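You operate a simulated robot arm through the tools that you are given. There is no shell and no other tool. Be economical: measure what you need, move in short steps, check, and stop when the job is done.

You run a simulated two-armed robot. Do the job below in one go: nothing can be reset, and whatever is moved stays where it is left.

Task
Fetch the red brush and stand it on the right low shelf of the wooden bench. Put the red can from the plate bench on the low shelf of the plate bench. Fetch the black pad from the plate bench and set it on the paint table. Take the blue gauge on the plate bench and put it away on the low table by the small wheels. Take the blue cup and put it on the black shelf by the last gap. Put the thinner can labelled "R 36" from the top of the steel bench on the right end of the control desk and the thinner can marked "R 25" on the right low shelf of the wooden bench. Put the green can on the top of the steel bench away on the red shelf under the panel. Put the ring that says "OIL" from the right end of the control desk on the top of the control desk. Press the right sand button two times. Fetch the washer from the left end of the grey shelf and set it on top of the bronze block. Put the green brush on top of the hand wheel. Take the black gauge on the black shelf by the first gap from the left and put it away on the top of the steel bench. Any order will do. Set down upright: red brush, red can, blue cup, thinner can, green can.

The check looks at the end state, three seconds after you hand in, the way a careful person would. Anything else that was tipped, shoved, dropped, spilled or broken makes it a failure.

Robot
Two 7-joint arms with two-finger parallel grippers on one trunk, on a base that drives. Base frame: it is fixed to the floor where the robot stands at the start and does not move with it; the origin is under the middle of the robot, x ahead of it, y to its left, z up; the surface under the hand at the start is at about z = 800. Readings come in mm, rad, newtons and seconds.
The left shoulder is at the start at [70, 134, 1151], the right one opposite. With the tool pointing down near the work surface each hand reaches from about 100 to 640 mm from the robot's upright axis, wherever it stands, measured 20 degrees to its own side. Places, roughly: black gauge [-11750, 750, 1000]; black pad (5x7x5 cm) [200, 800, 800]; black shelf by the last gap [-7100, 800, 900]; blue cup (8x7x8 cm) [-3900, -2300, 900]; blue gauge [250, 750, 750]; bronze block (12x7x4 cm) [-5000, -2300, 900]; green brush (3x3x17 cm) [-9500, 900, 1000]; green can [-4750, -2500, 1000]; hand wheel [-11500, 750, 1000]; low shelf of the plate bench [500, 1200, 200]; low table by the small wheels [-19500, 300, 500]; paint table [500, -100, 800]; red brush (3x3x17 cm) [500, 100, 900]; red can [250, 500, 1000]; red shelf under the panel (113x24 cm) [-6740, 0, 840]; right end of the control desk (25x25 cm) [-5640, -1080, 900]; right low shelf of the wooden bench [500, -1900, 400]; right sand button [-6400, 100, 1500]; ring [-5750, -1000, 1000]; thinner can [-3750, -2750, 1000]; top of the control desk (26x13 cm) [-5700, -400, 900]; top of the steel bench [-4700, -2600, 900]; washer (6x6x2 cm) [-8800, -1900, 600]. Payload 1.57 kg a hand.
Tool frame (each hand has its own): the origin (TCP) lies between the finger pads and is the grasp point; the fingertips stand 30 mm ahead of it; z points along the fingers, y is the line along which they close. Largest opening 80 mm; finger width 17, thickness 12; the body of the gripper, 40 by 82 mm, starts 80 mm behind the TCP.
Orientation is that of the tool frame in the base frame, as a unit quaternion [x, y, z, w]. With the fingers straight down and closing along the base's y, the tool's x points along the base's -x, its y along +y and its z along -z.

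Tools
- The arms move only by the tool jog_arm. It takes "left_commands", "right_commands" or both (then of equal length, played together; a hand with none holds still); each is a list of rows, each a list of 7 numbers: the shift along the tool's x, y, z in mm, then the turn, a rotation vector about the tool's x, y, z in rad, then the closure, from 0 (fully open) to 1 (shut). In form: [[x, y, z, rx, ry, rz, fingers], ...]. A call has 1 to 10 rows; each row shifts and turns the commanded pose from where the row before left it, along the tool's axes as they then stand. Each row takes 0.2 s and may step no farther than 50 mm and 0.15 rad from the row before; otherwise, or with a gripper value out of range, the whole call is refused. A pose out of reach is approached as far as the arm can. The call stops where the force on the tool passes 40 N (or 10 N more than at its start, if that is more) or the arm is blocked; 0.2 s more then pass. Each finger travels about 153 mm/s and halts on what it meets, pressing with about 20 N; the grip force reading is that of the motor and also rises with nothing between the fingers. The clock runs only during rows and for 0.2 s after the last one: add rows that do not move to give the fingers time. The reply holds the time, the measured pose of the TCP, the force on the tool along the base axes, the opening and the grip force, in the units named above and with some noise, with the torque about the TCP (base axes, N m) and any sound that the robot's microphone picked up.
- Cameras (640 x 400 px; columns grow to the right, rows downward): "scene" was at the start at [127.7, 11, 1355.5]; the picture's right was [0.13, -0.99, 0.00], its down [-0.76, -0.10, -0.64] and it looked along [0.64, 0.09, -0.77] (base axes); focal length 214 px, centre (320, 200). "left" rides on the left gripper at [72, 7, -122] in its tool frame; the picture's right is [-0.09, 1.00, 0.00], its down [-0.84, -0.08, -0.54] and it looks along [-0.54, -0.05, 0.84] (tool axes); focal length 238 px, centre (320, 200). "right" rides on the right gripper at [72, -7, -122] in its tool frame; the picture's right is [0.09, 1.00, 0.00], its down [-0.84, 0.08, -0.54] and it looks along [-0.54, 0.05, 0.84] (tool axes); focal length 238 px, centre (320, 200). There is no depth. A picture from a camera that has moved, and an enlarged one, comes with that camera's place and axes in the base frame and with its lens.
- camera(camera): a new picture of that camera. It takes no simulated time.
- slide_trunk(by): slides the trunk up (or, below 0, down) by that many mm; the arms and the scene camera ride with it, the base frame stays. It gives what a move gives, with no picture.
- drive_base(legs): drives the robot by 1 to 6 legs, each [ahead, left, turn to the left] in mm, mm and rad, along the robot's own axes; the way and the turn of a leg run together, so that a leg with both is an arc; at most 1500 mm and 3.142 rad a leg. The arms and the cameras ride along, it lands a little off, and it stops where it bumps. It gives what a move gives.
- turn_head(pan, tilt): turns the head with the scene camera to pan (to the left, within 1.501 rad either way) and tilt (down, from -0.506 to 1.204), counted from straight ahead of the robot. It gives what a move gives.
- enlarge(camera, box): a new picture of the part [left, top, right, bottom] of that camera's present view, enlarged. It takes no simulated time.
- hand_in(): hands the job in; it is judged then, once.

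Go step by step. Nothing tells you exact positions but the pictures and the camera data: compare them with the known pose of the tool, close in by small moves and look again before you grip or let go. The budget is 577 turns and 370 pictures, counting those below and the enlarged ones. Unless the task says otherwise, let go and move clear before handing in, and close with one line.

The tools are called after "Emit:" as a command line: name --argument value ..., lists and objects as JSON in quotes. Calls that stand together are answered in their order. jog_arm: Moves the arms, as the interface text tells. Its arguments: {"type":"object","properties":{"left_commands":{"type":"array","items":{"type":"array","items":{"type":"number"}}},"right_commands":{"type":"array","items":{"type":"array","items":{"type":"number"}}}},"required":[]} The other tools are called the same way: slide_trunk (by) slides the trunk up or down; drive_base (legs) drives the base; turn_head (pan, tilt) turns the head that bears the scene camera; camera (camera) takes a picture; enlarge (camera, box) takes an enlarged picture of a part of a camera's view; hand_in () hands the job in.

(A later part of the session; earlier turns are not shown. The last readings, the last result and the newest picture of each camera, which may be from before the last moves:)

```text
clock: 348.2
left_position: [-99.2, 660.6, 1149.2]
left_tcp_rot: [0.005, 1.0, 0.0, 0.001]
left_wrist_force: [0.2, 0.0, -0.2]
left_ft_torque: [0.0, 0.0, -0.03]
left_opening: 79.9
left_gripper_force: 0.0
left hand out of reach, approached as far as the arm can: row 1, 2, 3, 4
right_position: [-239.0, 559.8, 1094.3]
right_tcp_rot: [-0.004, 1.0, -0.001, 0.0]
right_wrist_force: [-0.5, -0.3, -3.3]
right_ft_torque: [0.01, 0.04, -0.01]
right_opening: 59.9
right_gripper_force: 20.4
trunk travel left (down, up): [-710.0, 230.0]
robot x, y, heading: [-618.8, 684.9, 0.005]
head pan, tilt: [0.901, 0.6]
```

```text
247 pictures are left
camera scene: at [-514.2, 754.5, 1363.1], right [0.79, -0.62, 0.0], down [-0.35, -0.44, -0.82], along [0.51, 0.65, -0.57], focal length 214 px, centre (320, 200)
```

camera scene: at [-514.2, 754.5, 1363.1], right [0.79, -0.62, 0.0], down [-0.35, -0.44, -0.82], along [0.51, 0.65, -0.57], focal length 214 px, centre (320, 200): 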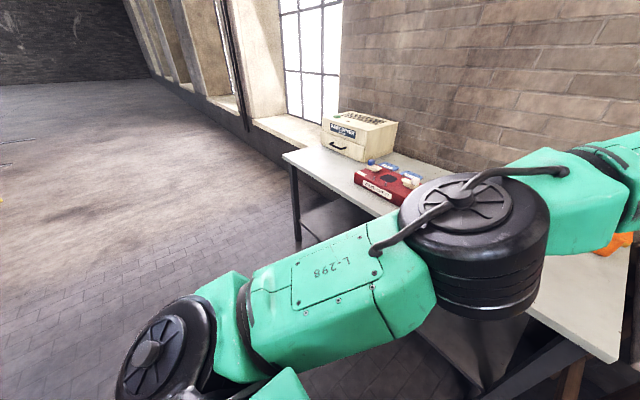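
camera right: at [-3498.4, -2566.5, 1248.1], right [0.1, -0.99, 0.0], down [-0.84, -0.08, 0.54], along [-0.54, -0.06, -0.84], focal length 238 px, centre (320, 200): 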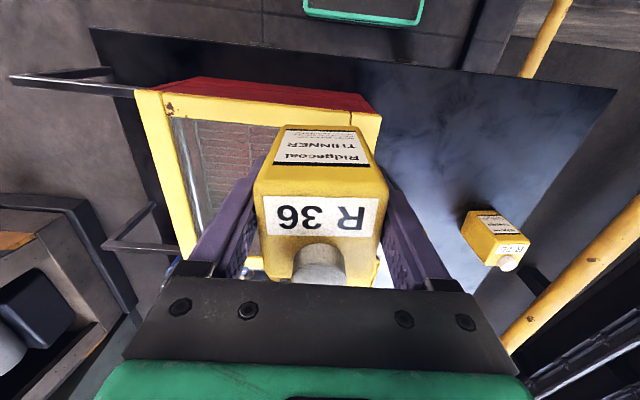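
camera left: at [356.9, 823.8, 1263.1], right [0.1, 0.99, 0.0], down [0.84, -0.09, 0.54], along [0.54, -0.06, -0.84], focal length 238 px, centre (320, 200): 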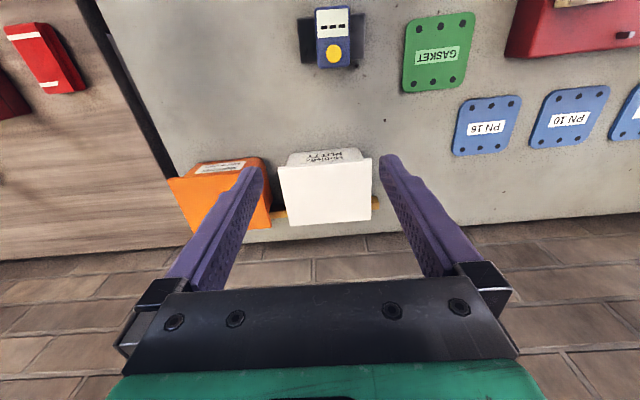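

Emit:
jog_arm --left_commands '[[0, 20, 40, 0, 0, 0, 0], [0, 20, 40, 0, 0, 0, 0], [0, 20, 40, 0, 0, 0, 0], [0, 20, 0, 0, 0, 0, 0]]'

Emit:
camera --camera "scene"

```text
clock: 349.2
left_position: [-97.7, 742.5, 1027.5]
left_tcp_rot: [0.005, 1.0, -0.001, 0.001]
left_wrist_force: [-0.2, -0.3, 0.3]
left_ft_torque: [0.03, 0.01, -0.01]
left_opening: 80.2
left_gripper_force: 0.1
right_position: [-239.7, 559.4, 1094.8]
right_tcp_rot: [-0.004, 1.0, -0.001, -0.001]
right_wrist_force: [1.2, 0.4, -3.1]
right_ft_torque: [-0.01, 0.02, 0.0]
right_opening: 59.7
right_gripper_force: 19.6
trunk travel left (down, up): [-710.0, 230.0]
robot x, y, heading: [-619.3, 680.7, 0.008]
head pan, tilt: [0.901, 0.6]
```

```text
246 pictures are left
camera scene: at [-513.7, 755.5, 1363.0], right [0.79, -0.62, 0.0], down [-0.35, -0.45, -0.82], along [0.51, 0.65, -0.57], focal length 214 px, centre (320, 200)
```

scene: 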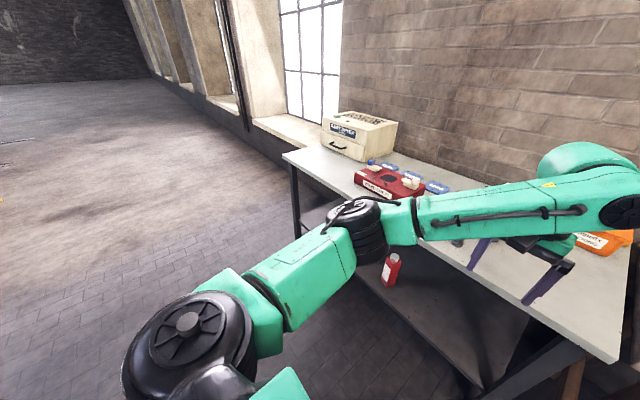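

In reach and bending now. Retract further and let it settle into the usual tuck.

Emit:
jog_arm --left_commands '[[40, 10, 0, 0, 0, 0, 0], [40, 10, 0, 0, 0, 0, 0], [40, 20, 0, 0, 0, 0, 0], [0, 40, 0, 0, 0, 0, 0], [0, 40, 0, 0, 0, 0, 0]]'

Emit:
camera --camera "scene"

```text
clock: 350.4
left_position: [-218.6, 865.7, 1028.8]
left_tcp_rot: [0.006, 1.0, -0.001, 0.001]
left_wrist_force: [0.4, -0.7, -0.5]
left_ft_torque: [-0.01, -0.04, -0.02]
left_opening: 80.0
left_gripper_force: 0.0
right_position: [-239.9, 559.6, 1094.8]
right_tcp_rot: [-0.005, 1.0, -0.001, 0.0]
right_wrist_force: [-0.1, 0.1, -2.6]
right_ft_torque: [-0.03, 0.04, -0.01]
right_opening: 59.8
right_gripper_force: 20.0
trunk travel left (down, up): [-710.0, 230.0]
robot x, y, heading: [-621.3, 684.5, 0.005]
head pan, tilt: [0.901, 0.6]
```

```text
245 pictures are left
camera scene: at [-514.3, 755.7, 1363.0], right [0.79, -0.62, 0.0], down [-0.35, -0.45, -0.82], along [0.51, 0.65, -0.57], focal length 214 px, centre (320, 200)
```

scene: 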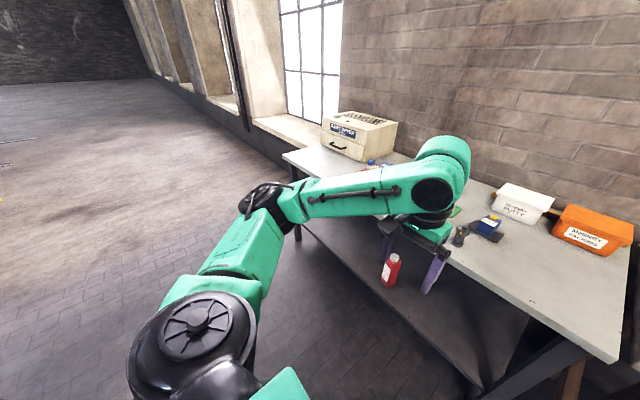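

Posture is restored. Raise the trunk a bit and drive to the gauge at about (352, 841).

Emit:
slide_trunk --by 80

Emit:
drive_base --legs '[[480, -25, 0]]'

Emit:
camera --camera "left"

Emit:
camera --camera "scene"

```text
clock: 351.5
left_position: [-216.5, 863.9, 1108.3]
left_tcp_rot: [0.005, 1.0, 0.0, 0.0]
left_wrist_force: [0.1, -0.4, 0.2]
left_ft_torque: [-0.01, 0.03, -0.01]
left_opening: 80.0
left_gripper_force: 0.0
right_position: [-238.5, 557.8, 1174.5]
right_tcp_rot: [-0.004, 1.0, 0.0, 0.0]
right_wrist_force: [0.5, 0.9, -3.2]
right_ft_torque: [0.02, 0.0, 0.0]
right_opening: 59.9
right_gripper_force: 20.0
trunk travel left (down, up): [-790.0, 150.0]
robot x, y, heading: [-620.7, 684.7, 0.003]
head pan, tilt: [0.901, 0.6]
```

```text
clock: 354.4
left_position: [263.0, 838.6, 1109.1]
left_tcp_rot: [0.008, 1.0, 0.0, 0.001]
left_wrist_force: [-0.2, -0.5, -1.1]
left_ft_torque: [0.0, 0.0, 0.02]
left_opening: 80.1
left_gripper_force: 0.0
right_position: [239.9, 535.9, 1174.5]
right_tcp_rot: [-0.002, 1.0, 0.0, 0.0]
right_wrist_force: [-0.9, 0.6, -3.4]
right_ft_torque: [0.01, 0.0, -0.01]
right_opening: 60.0
right_gripper_force: 20.3
trunk travel left (down, up): [-790.0, 150.0]
robot x, y, heading: [-140.2, 660.9, 0.003]
head pan, tilt: [0.901, 0.6]
```

```text
244 pictures are left
camera left: at [192.2, 845.5, 1231.4], right [0.11, 0.99, 0.0], down [0.83, -0.09, 0.54], along [0.54, -0.06, -0.84], focal length 238 px, centre (320, 200)
```

left: 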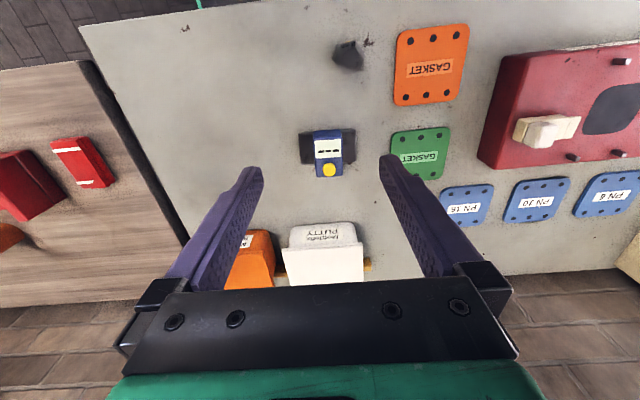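

```text
243 pictures are left
camera scene: at [-34.8, 730.5, 1443.2], right [0.78, -0.62, 0.0], down [-0.35, -0.44, -0.83], along [0.51, 0.65, -0.56], focal length 214 px, centre (320, 200)
```

scene: 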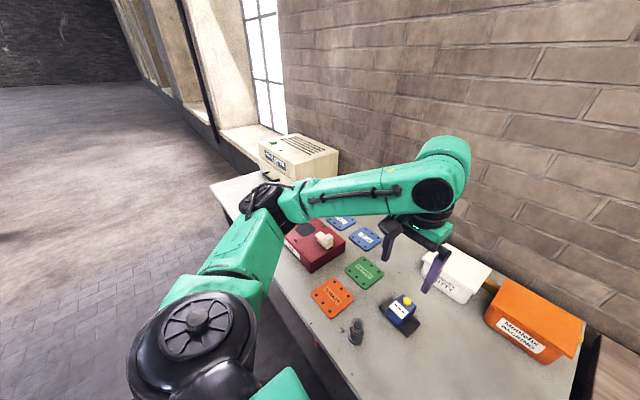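

Emit:
enlarge --camera "left" --box '[270, 100, 390, 200]'

Emit:
enlarge --camera "scene" --box '[340, 270, 460, 370]'

```text
4.00 times, centred on (330, 150) of left
camera zoom: at [192.2, 845.5, 1231.4], right [0.11, 0.99, 0.0], down [0.83, -0.09, 0.54], along [0.54, -0.06, -0.84], focal length 953 px, centre (280, 400)
```

zoom: 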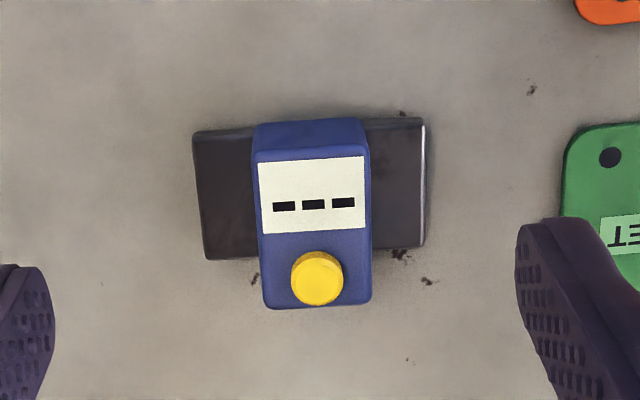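

```text
4.00 times, centred on (400, 320) of scene
camera zoom: at [-34.8, 730.5, 1443.2], right [0.78, -0.62, 0.0], down [-0.35, -0.44, -0.83], along [0.51, 0.65, -0.56], focal length 858 px, centre (0, -280)
```

zoom: 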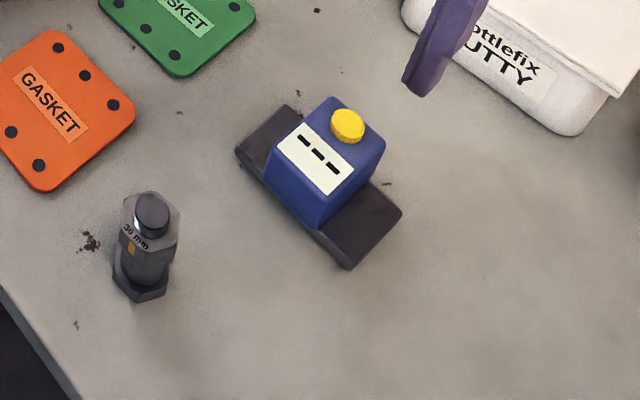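

Emit:
jog_arm --left_commands '[[-41, 2, 0, 0, 0, 0, 0], [-41, 2, 0, 0, 0, 0, 0], [0, 0, 45, 0, 0, 0, 0], [0, 0, 45, 0, 0, 0, 0], [0, 0, 45, 0, 0, 0, 0], [0, 0, 45, 0, 0, 0, 0]]'

Emit:
camera --camera "left"

Emit:
camera --camera "scene"

```text
clock: 355.8
left_position: [346.9, 841.6, 927.6]
left_tcp_rot: [0.008, 1.0, 0.0, 0.0]
left_wrist_force: [0.2, 0.3, -0.5]
left_ft_torque: [0.0, 0.0, -0.02]
left_opening: 80.1
left_gripper_force: 0.1
right_position: [241.2, 535.2, 1174.8]
right_tcp_rot: [-0.002, 1.0, 0.0, -0.001]
right_wrist_force: [0.1, 0.4, -3.6]
right_ft_torque: [-0.01, 0.04, 0.0]
right_opening: 59.9
right_gripper_force: 20.1
trunk travel left (down, up): [-790.0, 150.0]
robot x, y, heading: [-141.4, 658.9, -0.002]
head pan, tilt: [0.901, 0.6]
```

```text
240 pictures are left
camera left: at [276.4, 849.3, 1048.9], right [0.11, 0.99, 0.0], down [0.83, -0.09, 0.54], along [0.54, -0.06, -0.84], focal length 238 px, centre (320, 200)
```

left: 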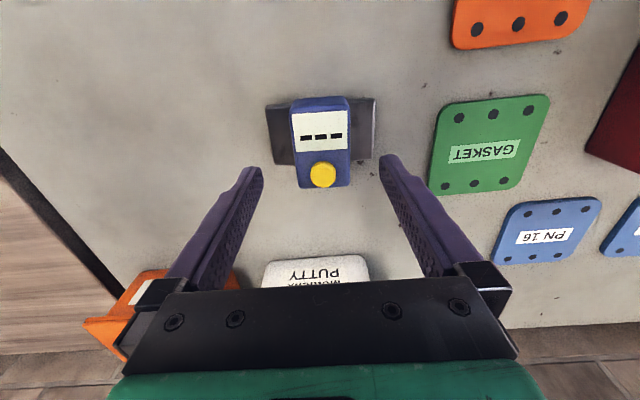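

```text
239 pictures are left
camera scene: at [-33.0, 730.9, 1443.1], right [0.78, -0.62, 0.0], down [-0.35, -0.44, -0.82], along [0.51, 0.65, -0.57], focal length 214 px, centre (320, 200)
```

scene: 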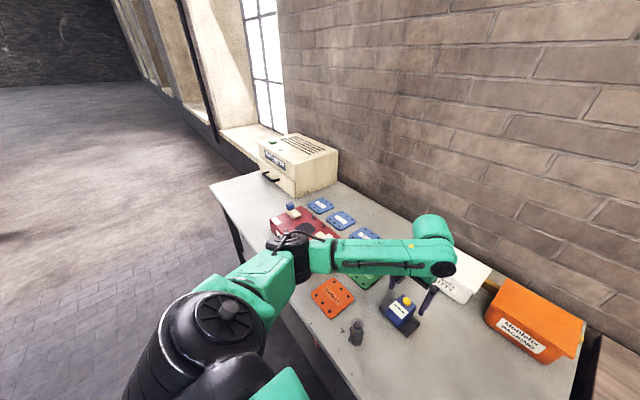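

Emit:
jog_arm --left_commands '[[2, 0, 35, 0, 0, 0, 0], [0, 0, 30, 0, 0, 0, 0]]'

Emit:
camera --camera "left"

```text
clock: 356.4
left_position: [344.3, 842.0, 864.5]
left_tcp_rot: [0.008, 1.0, 0.0, 0.002]
left_wrist_force: [0.0, -0.4, -0.6]
left_ft_torque: [-0.03, 0.0, 0.02]
left_opening: 80.3
left_gripper_force: 0.0
right_position: [240.8, 534.4, 1174.5]
right_tcp_rot: [-0.001, 1.0, 0.0, -0.001]
right_wrist_force: [0.1, -0.3, -2.7]
right_ft_torque: [0.02, 0.03, 0.02]
right_opening: 59.8
right_gripper_force: 20.0
trunk travel left (down, up): [-790.0, 150.0]
robot x, y, heading: [-140.6, 658.5, -0.0]
head pan, tilt: [0.901, 0.6]
```

```text
238 pictures are left
camera left: at [274.1, 849.3, 986.1], right [0.11, 0.99, 0.0], down [0.83, -0.09, 0.54], along [0.54, -0.06, -0.84], focal length 238 px, centre (320, 200)
```

left: 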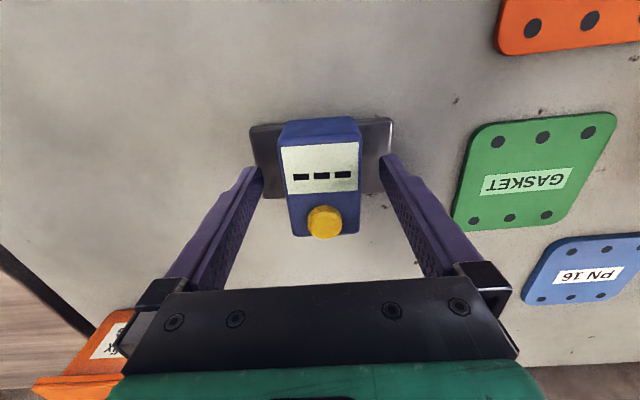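

Emit:
jog_arm --left_commands '[[-4, 0, 16, 0, 0, 0, 0], [0, 0, 0, 0, 0, 0, 0.4], [0, 0, 0, 0, 0, 0, 1], [0, 0, 0, 0, 0, 0, 1]]'

Emit:
camera --camera "left"

```text
clock: 357.4
left_position: [348.1, 841.3, 848.9]
left_tcp_rot: [0.008, 1.0, 0.0, 0.0]
left_wrist_force: [0.6, 0.5, 0.5]
left_ft_torque: [-0.02, -0.13, 0.01]
left_opening: 48.3
left_gripper_force: 19.8
right_position: [240.6, 534.7, 1174.7]
right_tcp_rot: [-0.002, 1.0, 0.0, -0.001]
right_wrist_force: [-0.1, 0.2, -2.1]
right_ft_torque: [-0.03, -0.02, 0.0]
right_opening: 60.1
right_gripper_force: 20.2
trunk travel left (down, up): [-790.0, 150.0]
robot x, y, heading: [-137.4, 658.3, 0.001]
head pan, tilt: [0.901, 0.6]
```

```text
237 pictures are left
camera left: at [278.2, 848.5, 970.4], right [0.11, 0.99, 0.0], down [0.84, -0.09, 0.54], along [0.54, -0.06, -0.84], focal length 238 px, centre (320, 200)
```

left: 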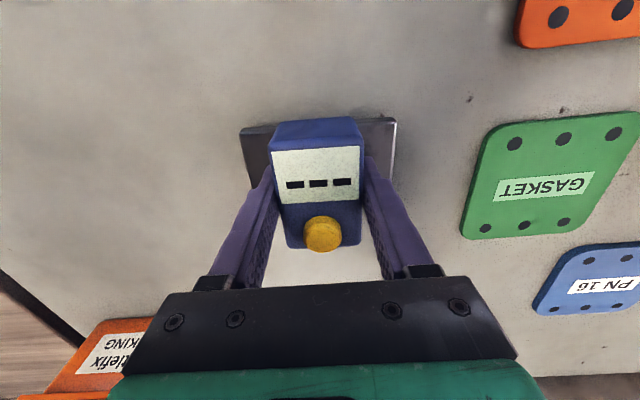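

Gauge gripped. Lift, check, and back away.

Emit:
jog_arm --left_commands '[[0, 0, -30, 0, 0, 0, 1], [0, 0, -45, 0, 0, 0, 1], [0, 0, -45, 0, 0, 0, 1], [0, 0, -45, 0, 0, 0, 1], [0, 0, -45, 0, 0, 0, 1], [30, 0, -20, 0, 0, 0, 1], [30, 0, 0, 0, 0, 0, 1]]'

Emit:
drive_base --legs '[[-700, 0, 0]]'

Emit:
camera --camera "left"

```text
clock: 359.0
left_position: [287.9, 842.6, 1077.9]
left_tcp_rot: [0.007, 1.0, 0.0, 0.001]
left_wrist_force: [0.2, 0.0, -3.8]
left_ft_torque: [0.0, 0.0, 0.01]
left_opening: 47.9
left_gripper_force: 20.5
right_position: [239.9, 535.7, 1175.1]
right_tcp_rot: [-0.002, 1.0, -0.001, 0.0]
right_wrist_force: [-0.8, 0.0, -3.0]
right_ft_torque: [-0.01, 0.01, -0.01]
right_opening: 60.3
right_gripper_force: 20.2
trunk travel left (down, up): [-790.0, 150.0]
robot x, y, heading: [-140.0, 657.4, 0.006]
head pan, tilt: [0.901, 0.6]
```

```text
clock: 362.8
left_position: [-413.0, 840.6, 1076.4]
left_tcp_rot: [0.007, 1.0, 0.0, 0.0]
left_wrist_force: [0.1, 0.3, -3.8]
left_ft_torque: [-0.01, -0.01, 0.04]
left_opening: 48.2
left_gripper_force: 19.5
right_position: [-458.4, 532.6, 1173.6]
right_tcp_rot: [-0.005, 1.0, 0.001, -0.001]
right_wrist_force: [-0.4, -0.1, -3.0]
right_ft_torque: [0.0, 0.01, -0.01]
right_opening: 59.9
right_gripper_force: 19.9
trunk travel left (down, up): [-790.0, 150.0]
robot x, y, heading: [-844.4, 657.8, 0.005]
head pan, tilt: [0.901, 0.6]
```

```text
236 pictures are left
camera left: at [-481.8, 847.6, 1198.9], right [0.1, 0.99, 0.0], down [0.84, -0.09, 0.54], along [0.54, -0.06, -0.84], focal length 238 px, centre (320, 200)
```

left: 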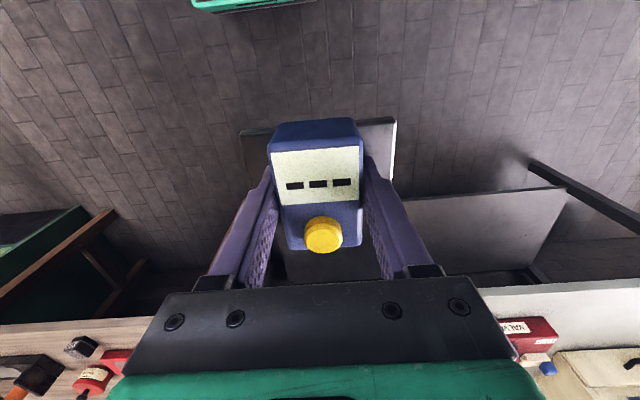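

Gauge held securely. Turn west and travel toward the corridor, then look for the control desk.

Emit:
drive_base --legs '[[0, 0, 3.137], [0, 1300, 0], [1400, 900, 0], [1000, 0, 0]]'

Emit:
turn_head --pan -0.6 --tilt 0.1

Emit:
camera --camera "scene"

```text
refused: leg 3 is longer than a leg can be; nothing moved
```

```text
clock: 364.4
left_position: [-412.7, 840.5, 1076.6]
left_tcp_rot: [0.006, 1.0, 0.0, 0.0]
left_wrist_force: [-1.2, -0.7, -4.2]
left_ft_torque: [0.03, 0.02, -0.01]
left_opening: 48.0
left_gripper_force: 20.3
right_position: [-460.9, 534.3, 1174.8]
right_tcp_rot: [-0.004, 1.0, 0.0, -0.001]
right_wrist_force: [0.2, 0.1, -3.4]
right_ft_torque: [0.0, 0.01, 0.03]
right_opening: 59.8
right_gripper_force: 20.1
trunk travel left (down, up): [-790.0, 150.0]
robot x, y, heading: [-838.8, 656.8, 0.003]
head pan, tilt: [-0.6, 0.099]
```

```text
235 pictures are left
camera scene: at [-712.2, 607.5, 1489.1], right [-0.56, -0.83, 0.0], down [-0.08, 0.06, -0.99], along [0.82, -0.56, -0.1], focal length 214 px, centre (320, 200)
```

scene: 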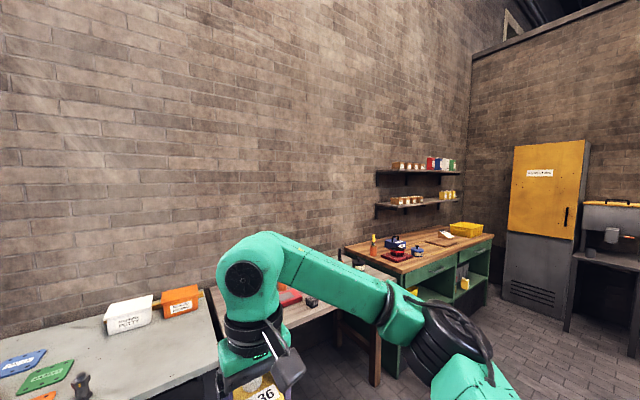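

Emit:
drive_base --legs '[[0, 0, 3.137], [0, 1200, 0], [1000, 900, 0], [1000, 0, 0]]'

Emit:
camera --camera "scene"

```text
clock: 389.0
left_position: [-3186.3, -1750.0, 1077.7]
left_tcp_rot: [1.0, 0.019, -0.001, 0.001]
left_wrist_force: [-1.0, 0.1, -4.4]
left_ft_torque: [0.0, 0.02, 0.0]
left_opening: 47.8
left_gripper_force: 20.1
right_position: [-3153.5, -1441.9, 1174.3]
right_tcp_rot: [1.0, 0.029, 0.001, 0.0]
right_wrist_force: [-0.4, 0.4, -3.0]
right_ft_torque: [0.0, -0.03, 0.02]
right_opening: 59.8
right_gripper_force: 20.4
trunk travel left (down, up): [-790.0, 150.0]
robot x, y, heading: [-2769.8, -1548.1, -3.087]
head pan, tilt: [-0.6, 0.099]
```

```text
234 pictures are left
camera scene: at [-2895.7, -1501.4, 1489.2], right [0.52, 0.85, 0.0], down [0.09, -0.05, -0.99], along [-0.85, 0.52, -0.1], focal length 214 px, centre (320, 200)
```

scene: 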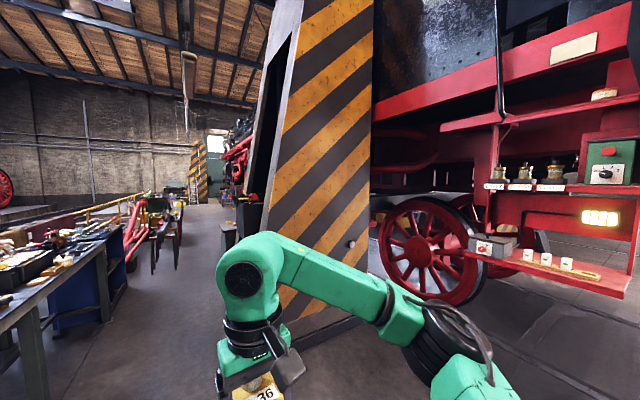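

Emit:
drive_base --legs '[[0, 0, -0.055], [1300, 130, 0], [1100, 0, 0]]'

Emit:
turn_head --pan -0.8 --tilt 0.3

Emit:
camera --camera "scene"

```text
clock: 401.3
left_position: [-5616.8, -1844.4, 1077.5]
left_tcp_rot: [1.0, -0.006, 0.0, 0.0]
left_wrist_force: [-0.6, 0.2, -4.6]
left_ft_torque: [0.0, -0.05, -0.04]
left_opening: 47.8
left_gripper_force: 19.9
right_position: [-5569.1, -1537.2, 1174.7]
right_tcp_rot: [1.0, 0.005, 0.001, -0.001]
right_wrist_force: [-0.5, -0.1, -2.3]
right_ft_torque: [-0.01, -0.01, -0.02]
right_opening: 59.9
right_gripper_force: 19.9
trunk travel left (down, up): [-790.0, 150.0]
robot x, y, heading: [-5189.5, -1661.6, -3.141]
head pan, tilt: [-0.6, 0.099]
```

```text
clock: 402.0
left_position: [-5617.9, -1846.1, 1078.1]
left_tcp_rot: [1.0, -0.006, 0.0, 0.0]
left_wrist_force: [-0.7, 0.5, -4.2]
left_ft_torque: [-0.01, -0.01, -0.02]
left_opening: 47.9
left_gripper_force: 19.7
right_position: [-5571.5, -1537.8, 1174.3]
right_tcp_rot: [1.0, 0.005, 0.001, 0.0]
right_wrist_force: [0.0, 0.6, -3.6]
right_ft_torque: [-0.01, 0.0, 0.01]
right_opening: 59.6
right_gripper_force: 20.3
trunk travel left (down, up): [-790.0, 150.0]
robot x, y, heading: [-5191.1, -1662.4, -3.137]
head pan, tilt: [-0.799, 0.3]
```

```text
233 pictures are left
camera scene: at [-5304.6, -1594.9, 1470.5], right [0.71, 0.7, 0.0], down [0.21, -0.21, -0.96], along [-0.67, 0.68, -0.3], focal length 214 px, centre (320, 200)
```

scene: 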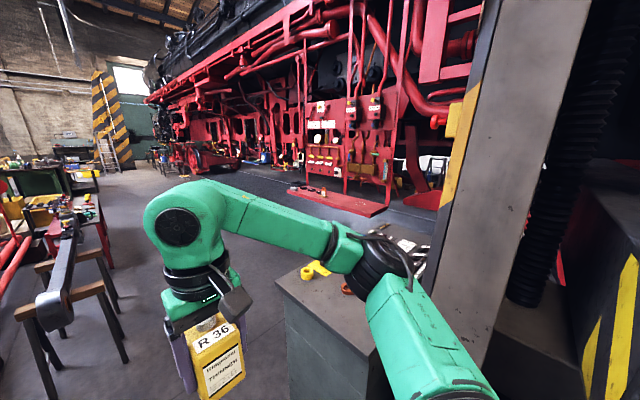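

The control desk is ahead on the right; its operator side is to the west. Go around it and face east.

Emit:
drive_base --legs '[[1100, 0, 0], [0, 0, 3.137]]'

Emit:
turn_head --pan 0.5 --tilt 0.5

Emit:
camera --camera "scene"

```text
clock: 415.2
left_position: [-5881.4, -1456.7, 1076.1]
left_tcp_rot: [-0.032, 0.999, 0.001, 0.0]
left_wrist_force: [0.1, 0.9, -3.4]
left_ft_torque: [0.0, -0.01, 0.02]
left_opening: 47.8
left_gripper_force: 19.4
right_position: [-5904.7, -1768.2, 1174.9]
right_tcp_rot: [-0.043, 0.999, 0.0, 0.0]
right_wrist_force: [0.4, 0.4, -4.0]
right_ft_torque: [0.02, 0.03, 0.0]
right_opening: 59.8
right_gripper_force: 20.3
trunk travel left (down, up): [-790.0, 150.0]
robot x, y, heading: [-6297.5, -1669.7, 0.084]
head pan, tilt: [-0.799, 0.3]
```

```text
clock: 416.6
left_position: [-5880.6, -1456.6, 1077.2]
left_tcp_rot: [-0.033, 0.999, 0.0, 0.0]
left_wrist_force: [-0.2, 0.2, -4.4]
left_ft_torque: [0.0, 0.04, 0.02]
left_opening: 47.9
left_gripper_force: 19.9
right_position: [-5904.1, -1766.1, 1174.2]
right_tcp_rot: [-0.043, 0.999, -0.001, -0.001]
right_wrist_force: [0.7, -0.6, -3.0]
right_ft_torque: [-0.01, 0.05, 0.0]
right_opening: 60.0
right_gripper_force: 19.9
trunk travel left (down, up): [-790.0, 150.0]
robot x, y, heading: [-6292.3, -1674.0, 0.084]
head pan, tilt: [0.499, 0.499]
```

```text
232 pictures are left
camera scene: at [-6166.1, -1618.0, 1452.1], right [0.55, -0.84, 0.0], down [-0.4, -0.26, -0.88], along [0.73, 0.48, -0.48], focal length 214 px, centre (320, 200)
```

scene: 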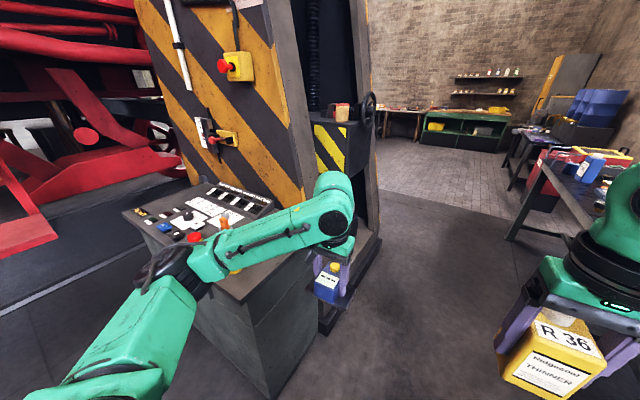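

Emit:
slide_trunk --by 120

Emit:
drive_base --legs '[[0, 0, -0.084], [0, 650, 0]]'

Emit:
turn_head --pan -0.1 --tilt 0.7

Emit:
camera --camera "scene"

Emit:
camera --camera "right"

```text
clock: 418.1
left_position: [-5880.9, -1457.3, 1197.4]
left_tcp_rot: [-0.033, 0.999, 0.001, 0.0]
left_wrist_force: [-0.5, 0.4, -3.5]
left_ft_torque: [0.0, 0.04, 0.0]
left_opening: 47.7
left_gripper_force: 20.0
right_position: [-5903.6, -1767.8, 1295.1]
right_tcp_rot: [-0.042, 0.999, -0.001, -0.001]
right_wrist_force: [0.6, 0.4, -2.7]
right_ft_torque: [-0.01, 0.02, 0.02]
right_opening: 60.1
right_gripper_force: 19.9
trunk travel left (down, up): [-910.0, 30.0]
robot x, y, heading: [-6293.9, -1676.4, 0.079]
head pan, tilt: [0.499, 0.499]
```

```text
clock: 422.2
left_position: [-5857.2, -855.9, 1197.0]
left_tcp_rot: [0.014, 1.0, 0.001, 0.0]
left_wrist_force: [0.0, 0.6, -2.8]
left_ft_torque: [0.03, -0.04, -0.01]
left_opening: 47.9
left_gripper_force: 20.4
right_position: [-5910.2, -1162.5, 1294.0]
right_tcp_rot: [0.005, 1.0, 0.001, 0.0]
right_wrist_force: [0.9, -0.6, -2.7]
right_ft_torque: [0.05, 0.05, -0.01]
right_opening: 60.1
right_gripper_force: 20.0
trunk travel left (down, up): [-910.0, 30.0]
robot x, y, heading: [-6291.6, -1029.4, -0.01]
head pan, tilt: [0.499, 0.499]
```

```text
clock: 423.2
left_position: [-5857.4, -854.6, 1197.0]
left_tcp_rot: [0.014, 1.0, 0.001, -0.001]
left_wrist_force: [-0.5, 0.0, -4.4]
left_ft_torque: [0.03, 0.04, -0.03]
left_opening: 48.1
left_gripper_force: 20.0
right_position: [-5910.0, -1161.1, 1294.1]
right_tcp_rot: [0.005, 1.0, 0.0, -0.001]
right_wrist_force: [0.7, 0.4, -3.6]
right_ft_torque: [-0.02, 0.03, 0.0]
right_opening: 59.9
right_gripper_force: 19.7
trunk travel left (down, up): [-910.0, 30.0]
robot x, y, heading: [-6290.4, -1025.5, -0.017]
head pan, tilt: [-0.099, 0.7]
```

```text
231 pictures are left
camera scene: at [-6152.5, -1038.5, 1554.4], right [-0.11, -0.99, 0.0], down [-0.64, 0.07, -0.76], along [0.76, -0.09, -0.64], focal length 214 px, centre (320, 200)
```

scene: 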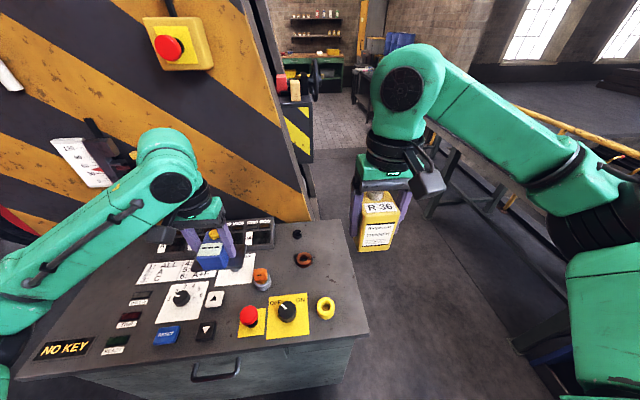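

```text
230 pictures are left
camera right: at [-5980.7, -1167.1, 1417.1], right [-0.08, 1.0, 0.0], down [0.84, 0.07, 0.54], along [0.54, 0.04, -0.84], focal length 238 px, centre (320, 200)
```

right: 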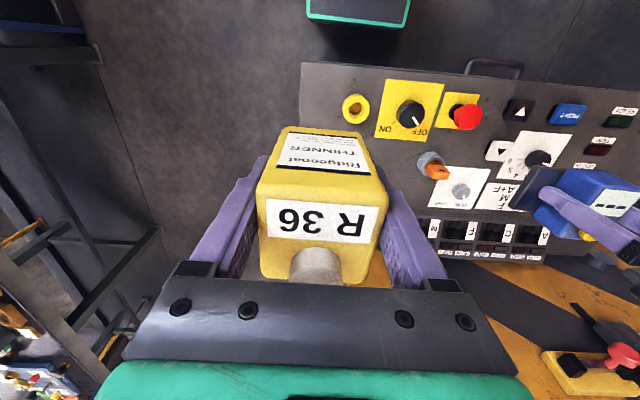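

Emit:
enlarge --camera "scene" --box '[230, 210, 370, 340]'

```text
3.08 times, centred on (300, 275) of scene
camera zoom: at [-6152.5, -1038.5, 1554.4], right [-0.11, -0.99, 0.0], down [-0.64, 0.07, -0.76], along [0.76, -0.09, -0.64], focal length 660 px, centre (382, -31)
```

zoom: 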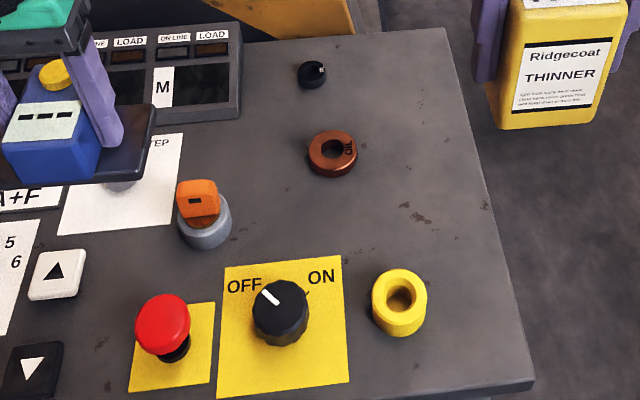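

The "OIL" ring is at about (−5705, −1038). R36's free spot is about (−5640, −1115). Move in and bring R36 over it.

Emit:
drive_base --legs '[[140, 0, 0.015]]'

Emit:
jog_arm --right_commands '[[-40, 10, 20, 0, 0, 0, 1], [-40, 15, 20, 0, 0, 0, 1], [-40, 15, 20, 0, 0, 0, 1], [-10, 5, 40, 0, 0, 0, 1], [0, 0, 45, 0, 0, 0, 1]]'

Emit:
camera --camera "right"

Emit:
camera --camera "scene"

```text
clock: 424.6
left_position: [-5723.1, -848.6, 1198.0]
left_tcp_rot: [0.007, 1.0, -0.001, 0.002]
left_wrist_force: [-0.4, -0.2, -3.5]
left_ft_torque: [0.0, 0.01, -0.04]
left_opening: 47.7
left_gripper_force: 19.8
right_position: [-5771.0, -1155.5, 1295.6]
right_tcp_rot: [-0.003, 1.0, 0.0, 0.0]
right_wrist_force: [0.9, -1.0, -3.2]
right_ft_torque: [-0.03, 0.02, 0.0]
right_opening: 59.9
right_gripper_force: 20.5
trunk travel left (down, up): [-910.0, 30.0]
robot x, y, heading: [-6150.6, -1029.0, 0.0]
head pan, tilt: [-0.099, 0.7]
```

```text
clock: 425.8
left_position: [-5720.3, -849.2, 1196.3]
left_tcp_rot: [0.007, 1.0, -0.001, -0.001]
left_wrist_force: [-0.4, -0.4, -3.7]
left_ft_torque: [0.01, 0.02, 0.01]
left_opening: 48.0
left_gripper_force: 19.9
right_position: [-5636.5, -1108.6, 1147.8]
right_tcp_rot: [-0.004, 1.0, 0.0, 0.001]
right_wrist_force: [0.5, -0.3, -3.6]
right_ft_torque: [0.01, 0.01, -0.03]
right_opening: 60.0
right_gripper_force: 19.9
trunk travel left (down, up): [-910.0, 30.0]
robot x, y, heading: [-6151.1, -1030.3, -0.0]
head pan, tilt: [-0.099, 0.7]
```

```text
228 pictures are left
camera right: at [-5706.2, -1116.2, 1270.4], right [-0.1, 1.0, 0.0], down [0.84, 0.08, 0.54], along [0.54, 0.05, -0.84], focal length 238 px, centre (320, 200)
```

right: 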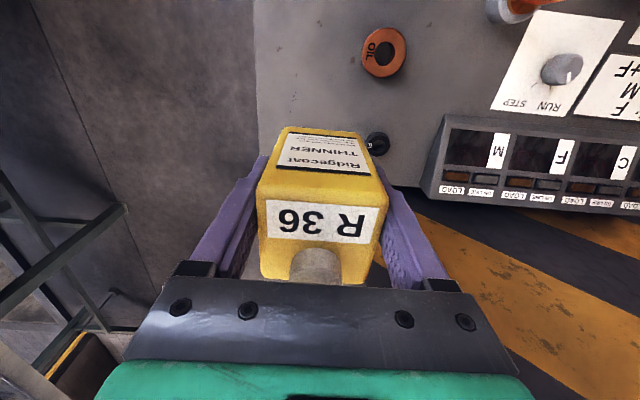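

```text
227 pictures are left
camera scene: at [-6011.6, -1038.7, 1554.4], right [-0.1, -1.0, 0.0], down [-0.64, 0.06, -0.76], along [0.76, -0.07, -0.65], focal length 214 px, centre (320, 200)
```

scene: 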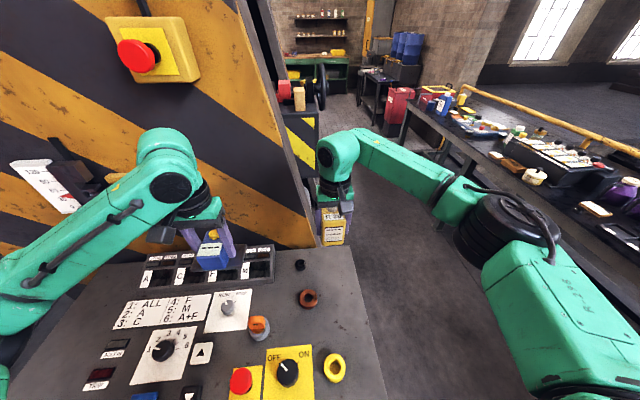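

Emit:
jog_arm --right_commands '[[4, -5, 40, 0, 0, 0, 1], [0, 0, 45, 0, 0, 0, 1], [0, 0, 45, 0, 0, 0, 1], [0, 0, 30, 0, 0, 0, 1]]'

Emit:
camera --camera "right"

Emit:
enlarge --camera "scene" --box '[250, 180, 410, 340]'

```text
clock: 426.8
left_position: [-5719.0, -847.4, 1196.7]
left_tcp_rot: [0.007, 1.0, 0.0, 0.0]
left_wrist_force: [-0.4, 0.4, -3.9]
left_ft_torque: [-0.02, 0.0, -0.03]
left_opening: 47.9
left_gripper_force: 20.1
right_position: [-5640.1, -1113.1, 989.5]
right_tcp_rot: [-0.003, 1.0, 0.0, -0.002]
right_wrist_force: [0.9, 0.6, -2.7]
right_ft_torque: [0.03, 0.05, 0.0]
right_opening: 60.0
right_gripper_force: 20.4
trunk travel left (down, up): [-910.0, 30.0]
robot x, y, heading: [-6148.6, -1028.5, -0.002]
head pan, tilt: [-0.099, 0.7]
```

```text
226 pictures are left
camera right: at [-5710.1, -1120.0, 1111.5], right [-0.1, 1.0, 0.0], down [0.84, 0.08, 0.54], along [0.54, 0.05, -0.84], focal length 238 px, centre (320, 200)
```

right: 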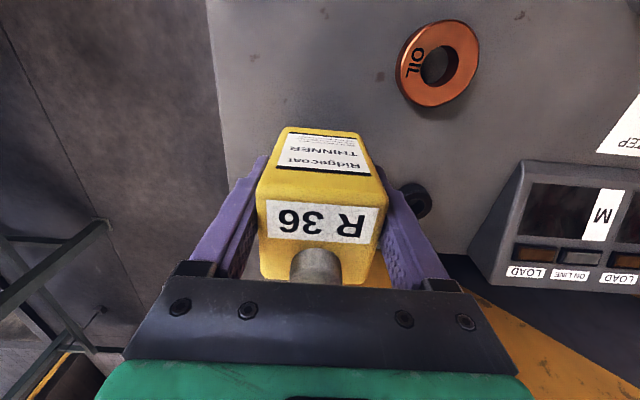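

```text
2.50 times, centred on (330, 260) of scene
camera zoom: at [-6011.4, -1037.4, 1554.3], right [-0.1, -1.0, 0.0], down [-0.64, 0.06, -0.76], along [0.76, -0.07, -0.65], focal length 536 px, centre (295, 50)
```

zoom: 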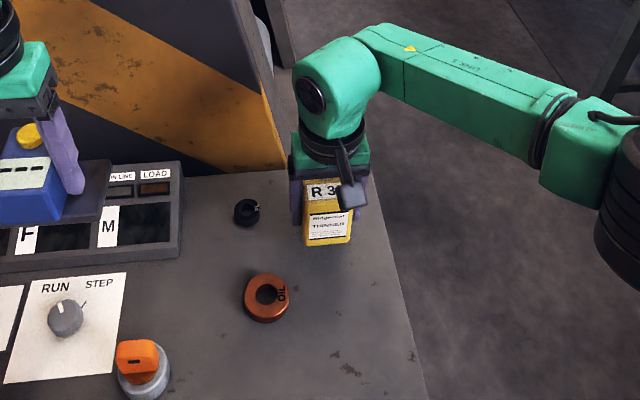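

Emit:
jog_arm --right_commands '[[0, 0, 12, 0, 0, 0, 1], [0, 0, 5, 0, 0, 0, 1], [0, 0, 3, 0, 0, 0, 1], [0, 0, 3, 0, 0, 0, 1]]'

```text
clock: 427.8
left_position: [-5719.4, -847.3, 1197.7]
left_tcp_rot: [0.008, 1.0, 0.0, -0.001]
left_wrist_force: [-0.5, 0.0, -3.7]
left_ft_torque: [0.01, 0.04, 0.0]
left_opening: 48.0
left_gripper_force: 19.5
right_position: [-5642.2, -1114.4, 966.9]
right_tcp_rot: [-0.003, 1.0, -0.001, -0.001]
right_wrist_force: [0.4, 0.4, -3.4]
right_ft_torque: [0.0, 0.05, 0.03]
right_opening: 59.8
right_gripper_force: 20.1
trunk travel left (down, up): [-910.0, 30.0]
robot x, y, heading: [-6151.9, -1031.1, 0.004]
head pan, tilt: [-0.099, 0.7]
```

Emit:
jog_arm --right_commands '[[0, 0, 2, 0, 0, 0, 1], [0, 0, 2, 0, 0, 0, 1], [0, 0, 2, 0, 0, 0, 1]]'

Emit:
jog_arm --right_commands '[[0, 0, 2, 0, 0, 0, 1], [0, 0, 2, 0, 0, 0, 1]]'

```text
clock: 428.6
left_position: [-5718.6, -848.4, 1197.4]
left_tcp_rot: [0.007, 1.0, 0.0, 0.0]
left_wrist_force: [-0.5, 0.0, -4.2]
left_ft_torque: [0.0, 0.01, 0.0]
left_opening: 47.8
left_gripper_force: 20.6
right_position: [-5642.2, -1114.0, 960.3]
right_tcp_rot: [-0.002, 1.0, 0.001, -0.001]
right_wrist_force: [0.5, -0.9, -3.0]
right_ft_torque: [0.0, 0.05, 0.0]
right_opening: 59.7
right_gripper_force: 19.8
trunk travel left (down, up): [-910.0, 30.0]
robot x, y, heading: [-6147.9, -1033.8, 0.003]
head pan, tilt: [-0.099, 0.7]
```

```text
clock: 429.2
left_position: [-5720.9, -847.4, 1197.9]
left_tcp_rot: [0.007, 1.0, 0.001, 0.001]
left_wrist_force: [0.1, -0.1, -3.4]
left_ft_torque: [0.01, 0.01, 0.0]
left_opening: 47.9
left_gripper_force: 19.7
right_position: [-5642.8, -1114.1, 957.9]
right_tcp_rot: [-0.003, 1.0, 0.0, 0.001]
right_wrist_force: [0.2, -1.6, 7.4]
right_ft_torque: [-0.23, -0.33, 0.04]
right_opening: 59.6
right_gripper_force: 20.4
trunk travel left (down, up): [-910.0, 30.0]
robot x, y, heading: [-6149.3, -1031.7, 0.005]
head pan, tilt: [-0.099, 0.7]
```

Contact. Release and rise.

Emit:
jog_arm --right_commands '[[0, 0, 1, 0, 0, 0, 0.7], [0, 0, 0, 0, 0, 0, 0.2], [0, 0, 0, 0, 0, 0, 0], [0, 0, 0, 0, 0, 0, 0], [0, 0, -40, 0, 0, 0, 0], [0, 0, -45, 0, 0, 0, 0], [0, 0, -45, 0, 0, 0, 0]]'

Emit:
camera --camera "right"

```text
clock: 430.8
left_position: [-5721.6, -848.5, 1198.0]
left_tcp_rot: [0.006, 1.0, 0.0, 0.0]
left_wrist_force: [-0.4, -0.9, -2.9]
left_ft_torque: [-0.02, 0.03, -0.01]
left_opening: 48.2
left_gripper_force: 20.6
right_position: [-5646.0, -1115.7, 1087.4]
right_tcp_rot: [-0.004, 1.0, -0.001, 0.0]
right_wrist_force: [0.1, -0.8, 0.2]
right_ft_torque: [0.0, 0.03, -0.01]
right_opening: 80.1
right_gripper_force: 0.1
trunk travel left (down, up): [-910.0, 30.0]
robot x, y, heading: [-6148.4, -1032.2, 0.005]
head pan, tilt: [-0.099, 0.7]
```

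```text
224 pictures are left
camera right: at [-5716.2, -1123.6, 1209.5], right [-0.1, 1.0, 0.0], down [0.84, 0.08, 0.54], along [0.54, 0.05, -0.84], focal length 238 px, centre (320, 200)
```

right: 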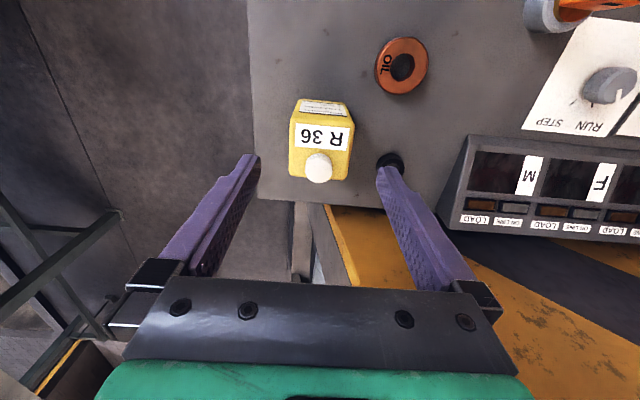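

R36 is placed. Now the OIL ring at (−5707, −1031): move above it and descend.

Emit:
jog_arm --right_commands '[[30, 42, 0, 0, 0, 0, 0], [31, 38, 0, 0, 0, 0, 0], [0, 4, 45, 0, 0, 0, 0], [0, 0, 45, 0, 0, 0, 0]]'

Emit:
camera --camera "right"

```text
refused: row 1 steps farther than a row can; nothing moved
```

```text
223 pictures are left
camera right: at [-5716.2, -1123.6, 1209.5], right [-0.1, 1.0, 0.0], down [0.84, 0.08, 0.54], along [0.54, 0.05, -0.84], focal length 238 px, centre (320, 200)
```

right: 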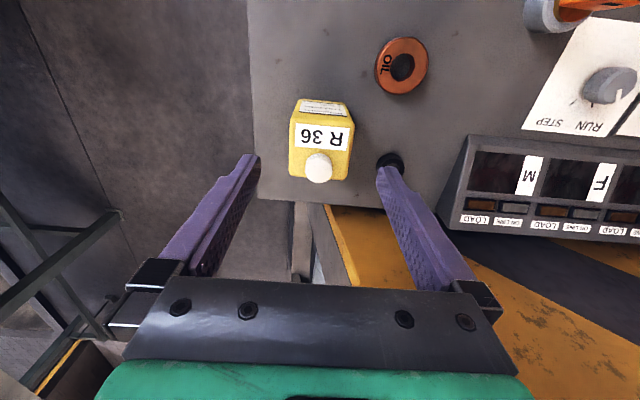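

Emit:
jog_arm --right_commands '[[21, 28, 0, 0, 0, 0, 0], [20, 28, 0, 0, 0, 0, 0], [20, 29, 0, 0, 0, 0, 0], [0, 0, 40, 0, 0, 0, 0], [0, 0, 40, 0, 0, 0, 0]]'

Emit:
camera --camera "right"

```text
clock: 432.0
left_position: [-5720.0, -849.5, 1196.9]
left_tcp_rot: [0.007, 1.0, 0.0, 0.0]
left_wrist_force: [-0.4, -0.2, -3.8]
left_ft_torque: [-0.01, 0.04, 0.01]
left_opening: 47.9
left_gripper_force: 19.6
right_position: [-5704.3, -1029.5, 1005.9]
right_tcp_rot: [-0.002, 1.0, 0.001, -0.001]
right_wrist_force: [-0.2, 0.9, -0.6]
right_ft_torque: [-0.01, -0.02, 0.0]
right_opening: 80.0
right_gripper_force: 0.1
trunk travel left (down, up): [-910.0, 30.0]
robot x, y, heading: [-6152.4, -1031.1, 0.002]
head pan, tilt: [-0.099, 0.7]
```

```text
222 pictures are left
camera right: at [-5773.8, -1037.3, 1128.8], right [-0.1, 1.0, 0.0], down [0.84, 0.08, 0.54], along [0.54, 0.05, -0.84], focal length 238 px, centre (320, 200)
```

right: 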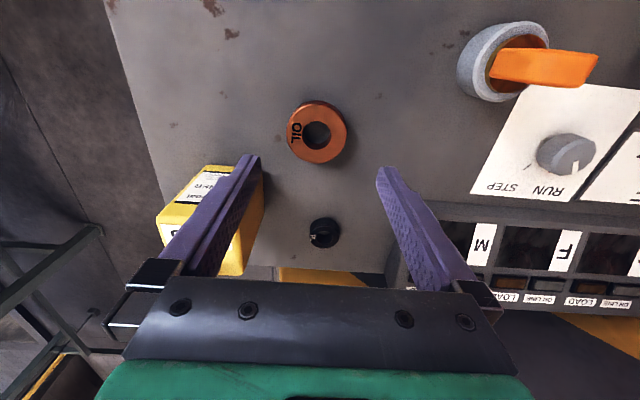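

Emit:
jog_arm --right_commands '[[4, -4, 40, 0, 0, 0, 0], [0, 0, 28, 0, 0, 0, 0]]'

Emit:
camera --camera "right"

```text
clock: 432.6
left_position: [-5719.0, -848.3, 1197.6]
left_tcp_rot: [0.007, 1.0, 0.0, 0.0]
left_wrist_force: [0.2, 1.1, -3.1]
left_ft_torque: [0.0, 0.0, -0.03]
left_opening: 48.1
left_gripper_force: 19.7
right_position: [-5707.5, -1034.0, 936.8]
right_tcp_rot: [-0.004, 1.0, 0.0, 0.0]
right_wrist_force: [-0.5, 0.2, 0.2]
right_ft_torque: [-0.02, -0.04, -0.03]
right_opening: 80.1
right_gripper_force: 0.0
trunk travel left (down, up): [-910.0, 30.0]
robot x, y, heading: [-6151.0, -1030.3, 0.006]
head pan, tilt: [-0.099, 0.7]
```

```text
221 pictures are left
camera right: at [-5777.2, -1041.2, 1059.7], right [-0.1, 1.0, 0.0], down [0.84, 0.08, 0.54], along [0.54, 0.05, -0.84], focal length 238 px, centre (320, 200)
```

right: 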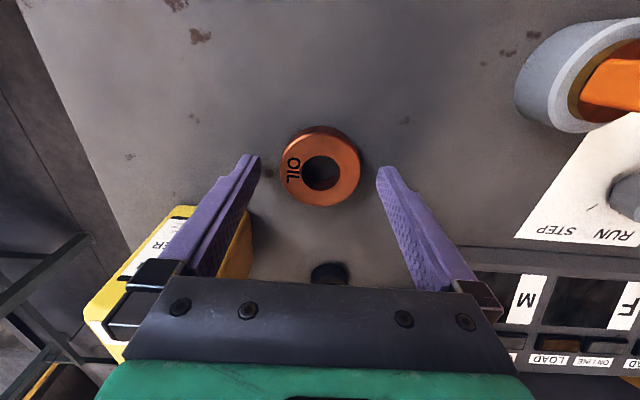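

Emit:
jog_arm --right_commands '[[0, 0, 8, 0, 0, 0, 0], [0, 0, 0, 0, 0, 0, 0.4], [0, 0, 0, 0, 0, 0, 1], [0, 0, 0, 0, 0, 0, 1], [0, 0, -30, 0, 0, 0, 1], [0, 0, -40, 0, 0, 0, 1]]'

Emit:
camera --camera "right"

```text
clock: 434.0
left_position: [-5721.1, -847.7, 1196.9]
left_tcp_rot: [0.007, 1.0, 0.0, 0.001]
left_wrist_force: [0.1, -0.1, -3.4]
left_ft_torque: [-0.01, -0.02, 0.01]
left_opening: 48.0
left_gripper_force: 19.6
right_position: [-5710.2, -1033.3, 1000.1]
right_tcp_rot: [-0.003, 1.0, -0.001, 0.0]
right_wrist_force: [-0.3, -0.4, -2.2]
right_ft_torque: [0.03, 0.0, 0.02]
right_opening: 55.5
right_gripper_force: 20.0
trunk travel left (down, up): [-910.0, 30.0]
robot x, y, heading: [-6149.6, -1033.3, 0.005]
head pan, tilt: [-0.099, 0.7]
```

```text
220 pictures are left
camera right: at [-5780.4, -1041.2, 1122.1], right [-0.1, 1.0, 0.0], down [0.84, 0.08, 0.54], along [0.54, 0.05, -0.84], focal length 238 px, centre (320, 200)
```

right: 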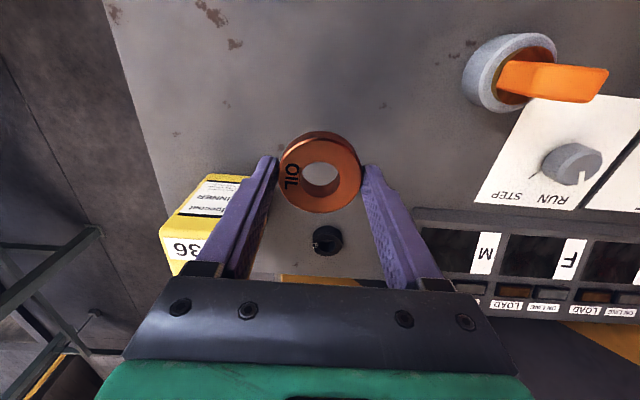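

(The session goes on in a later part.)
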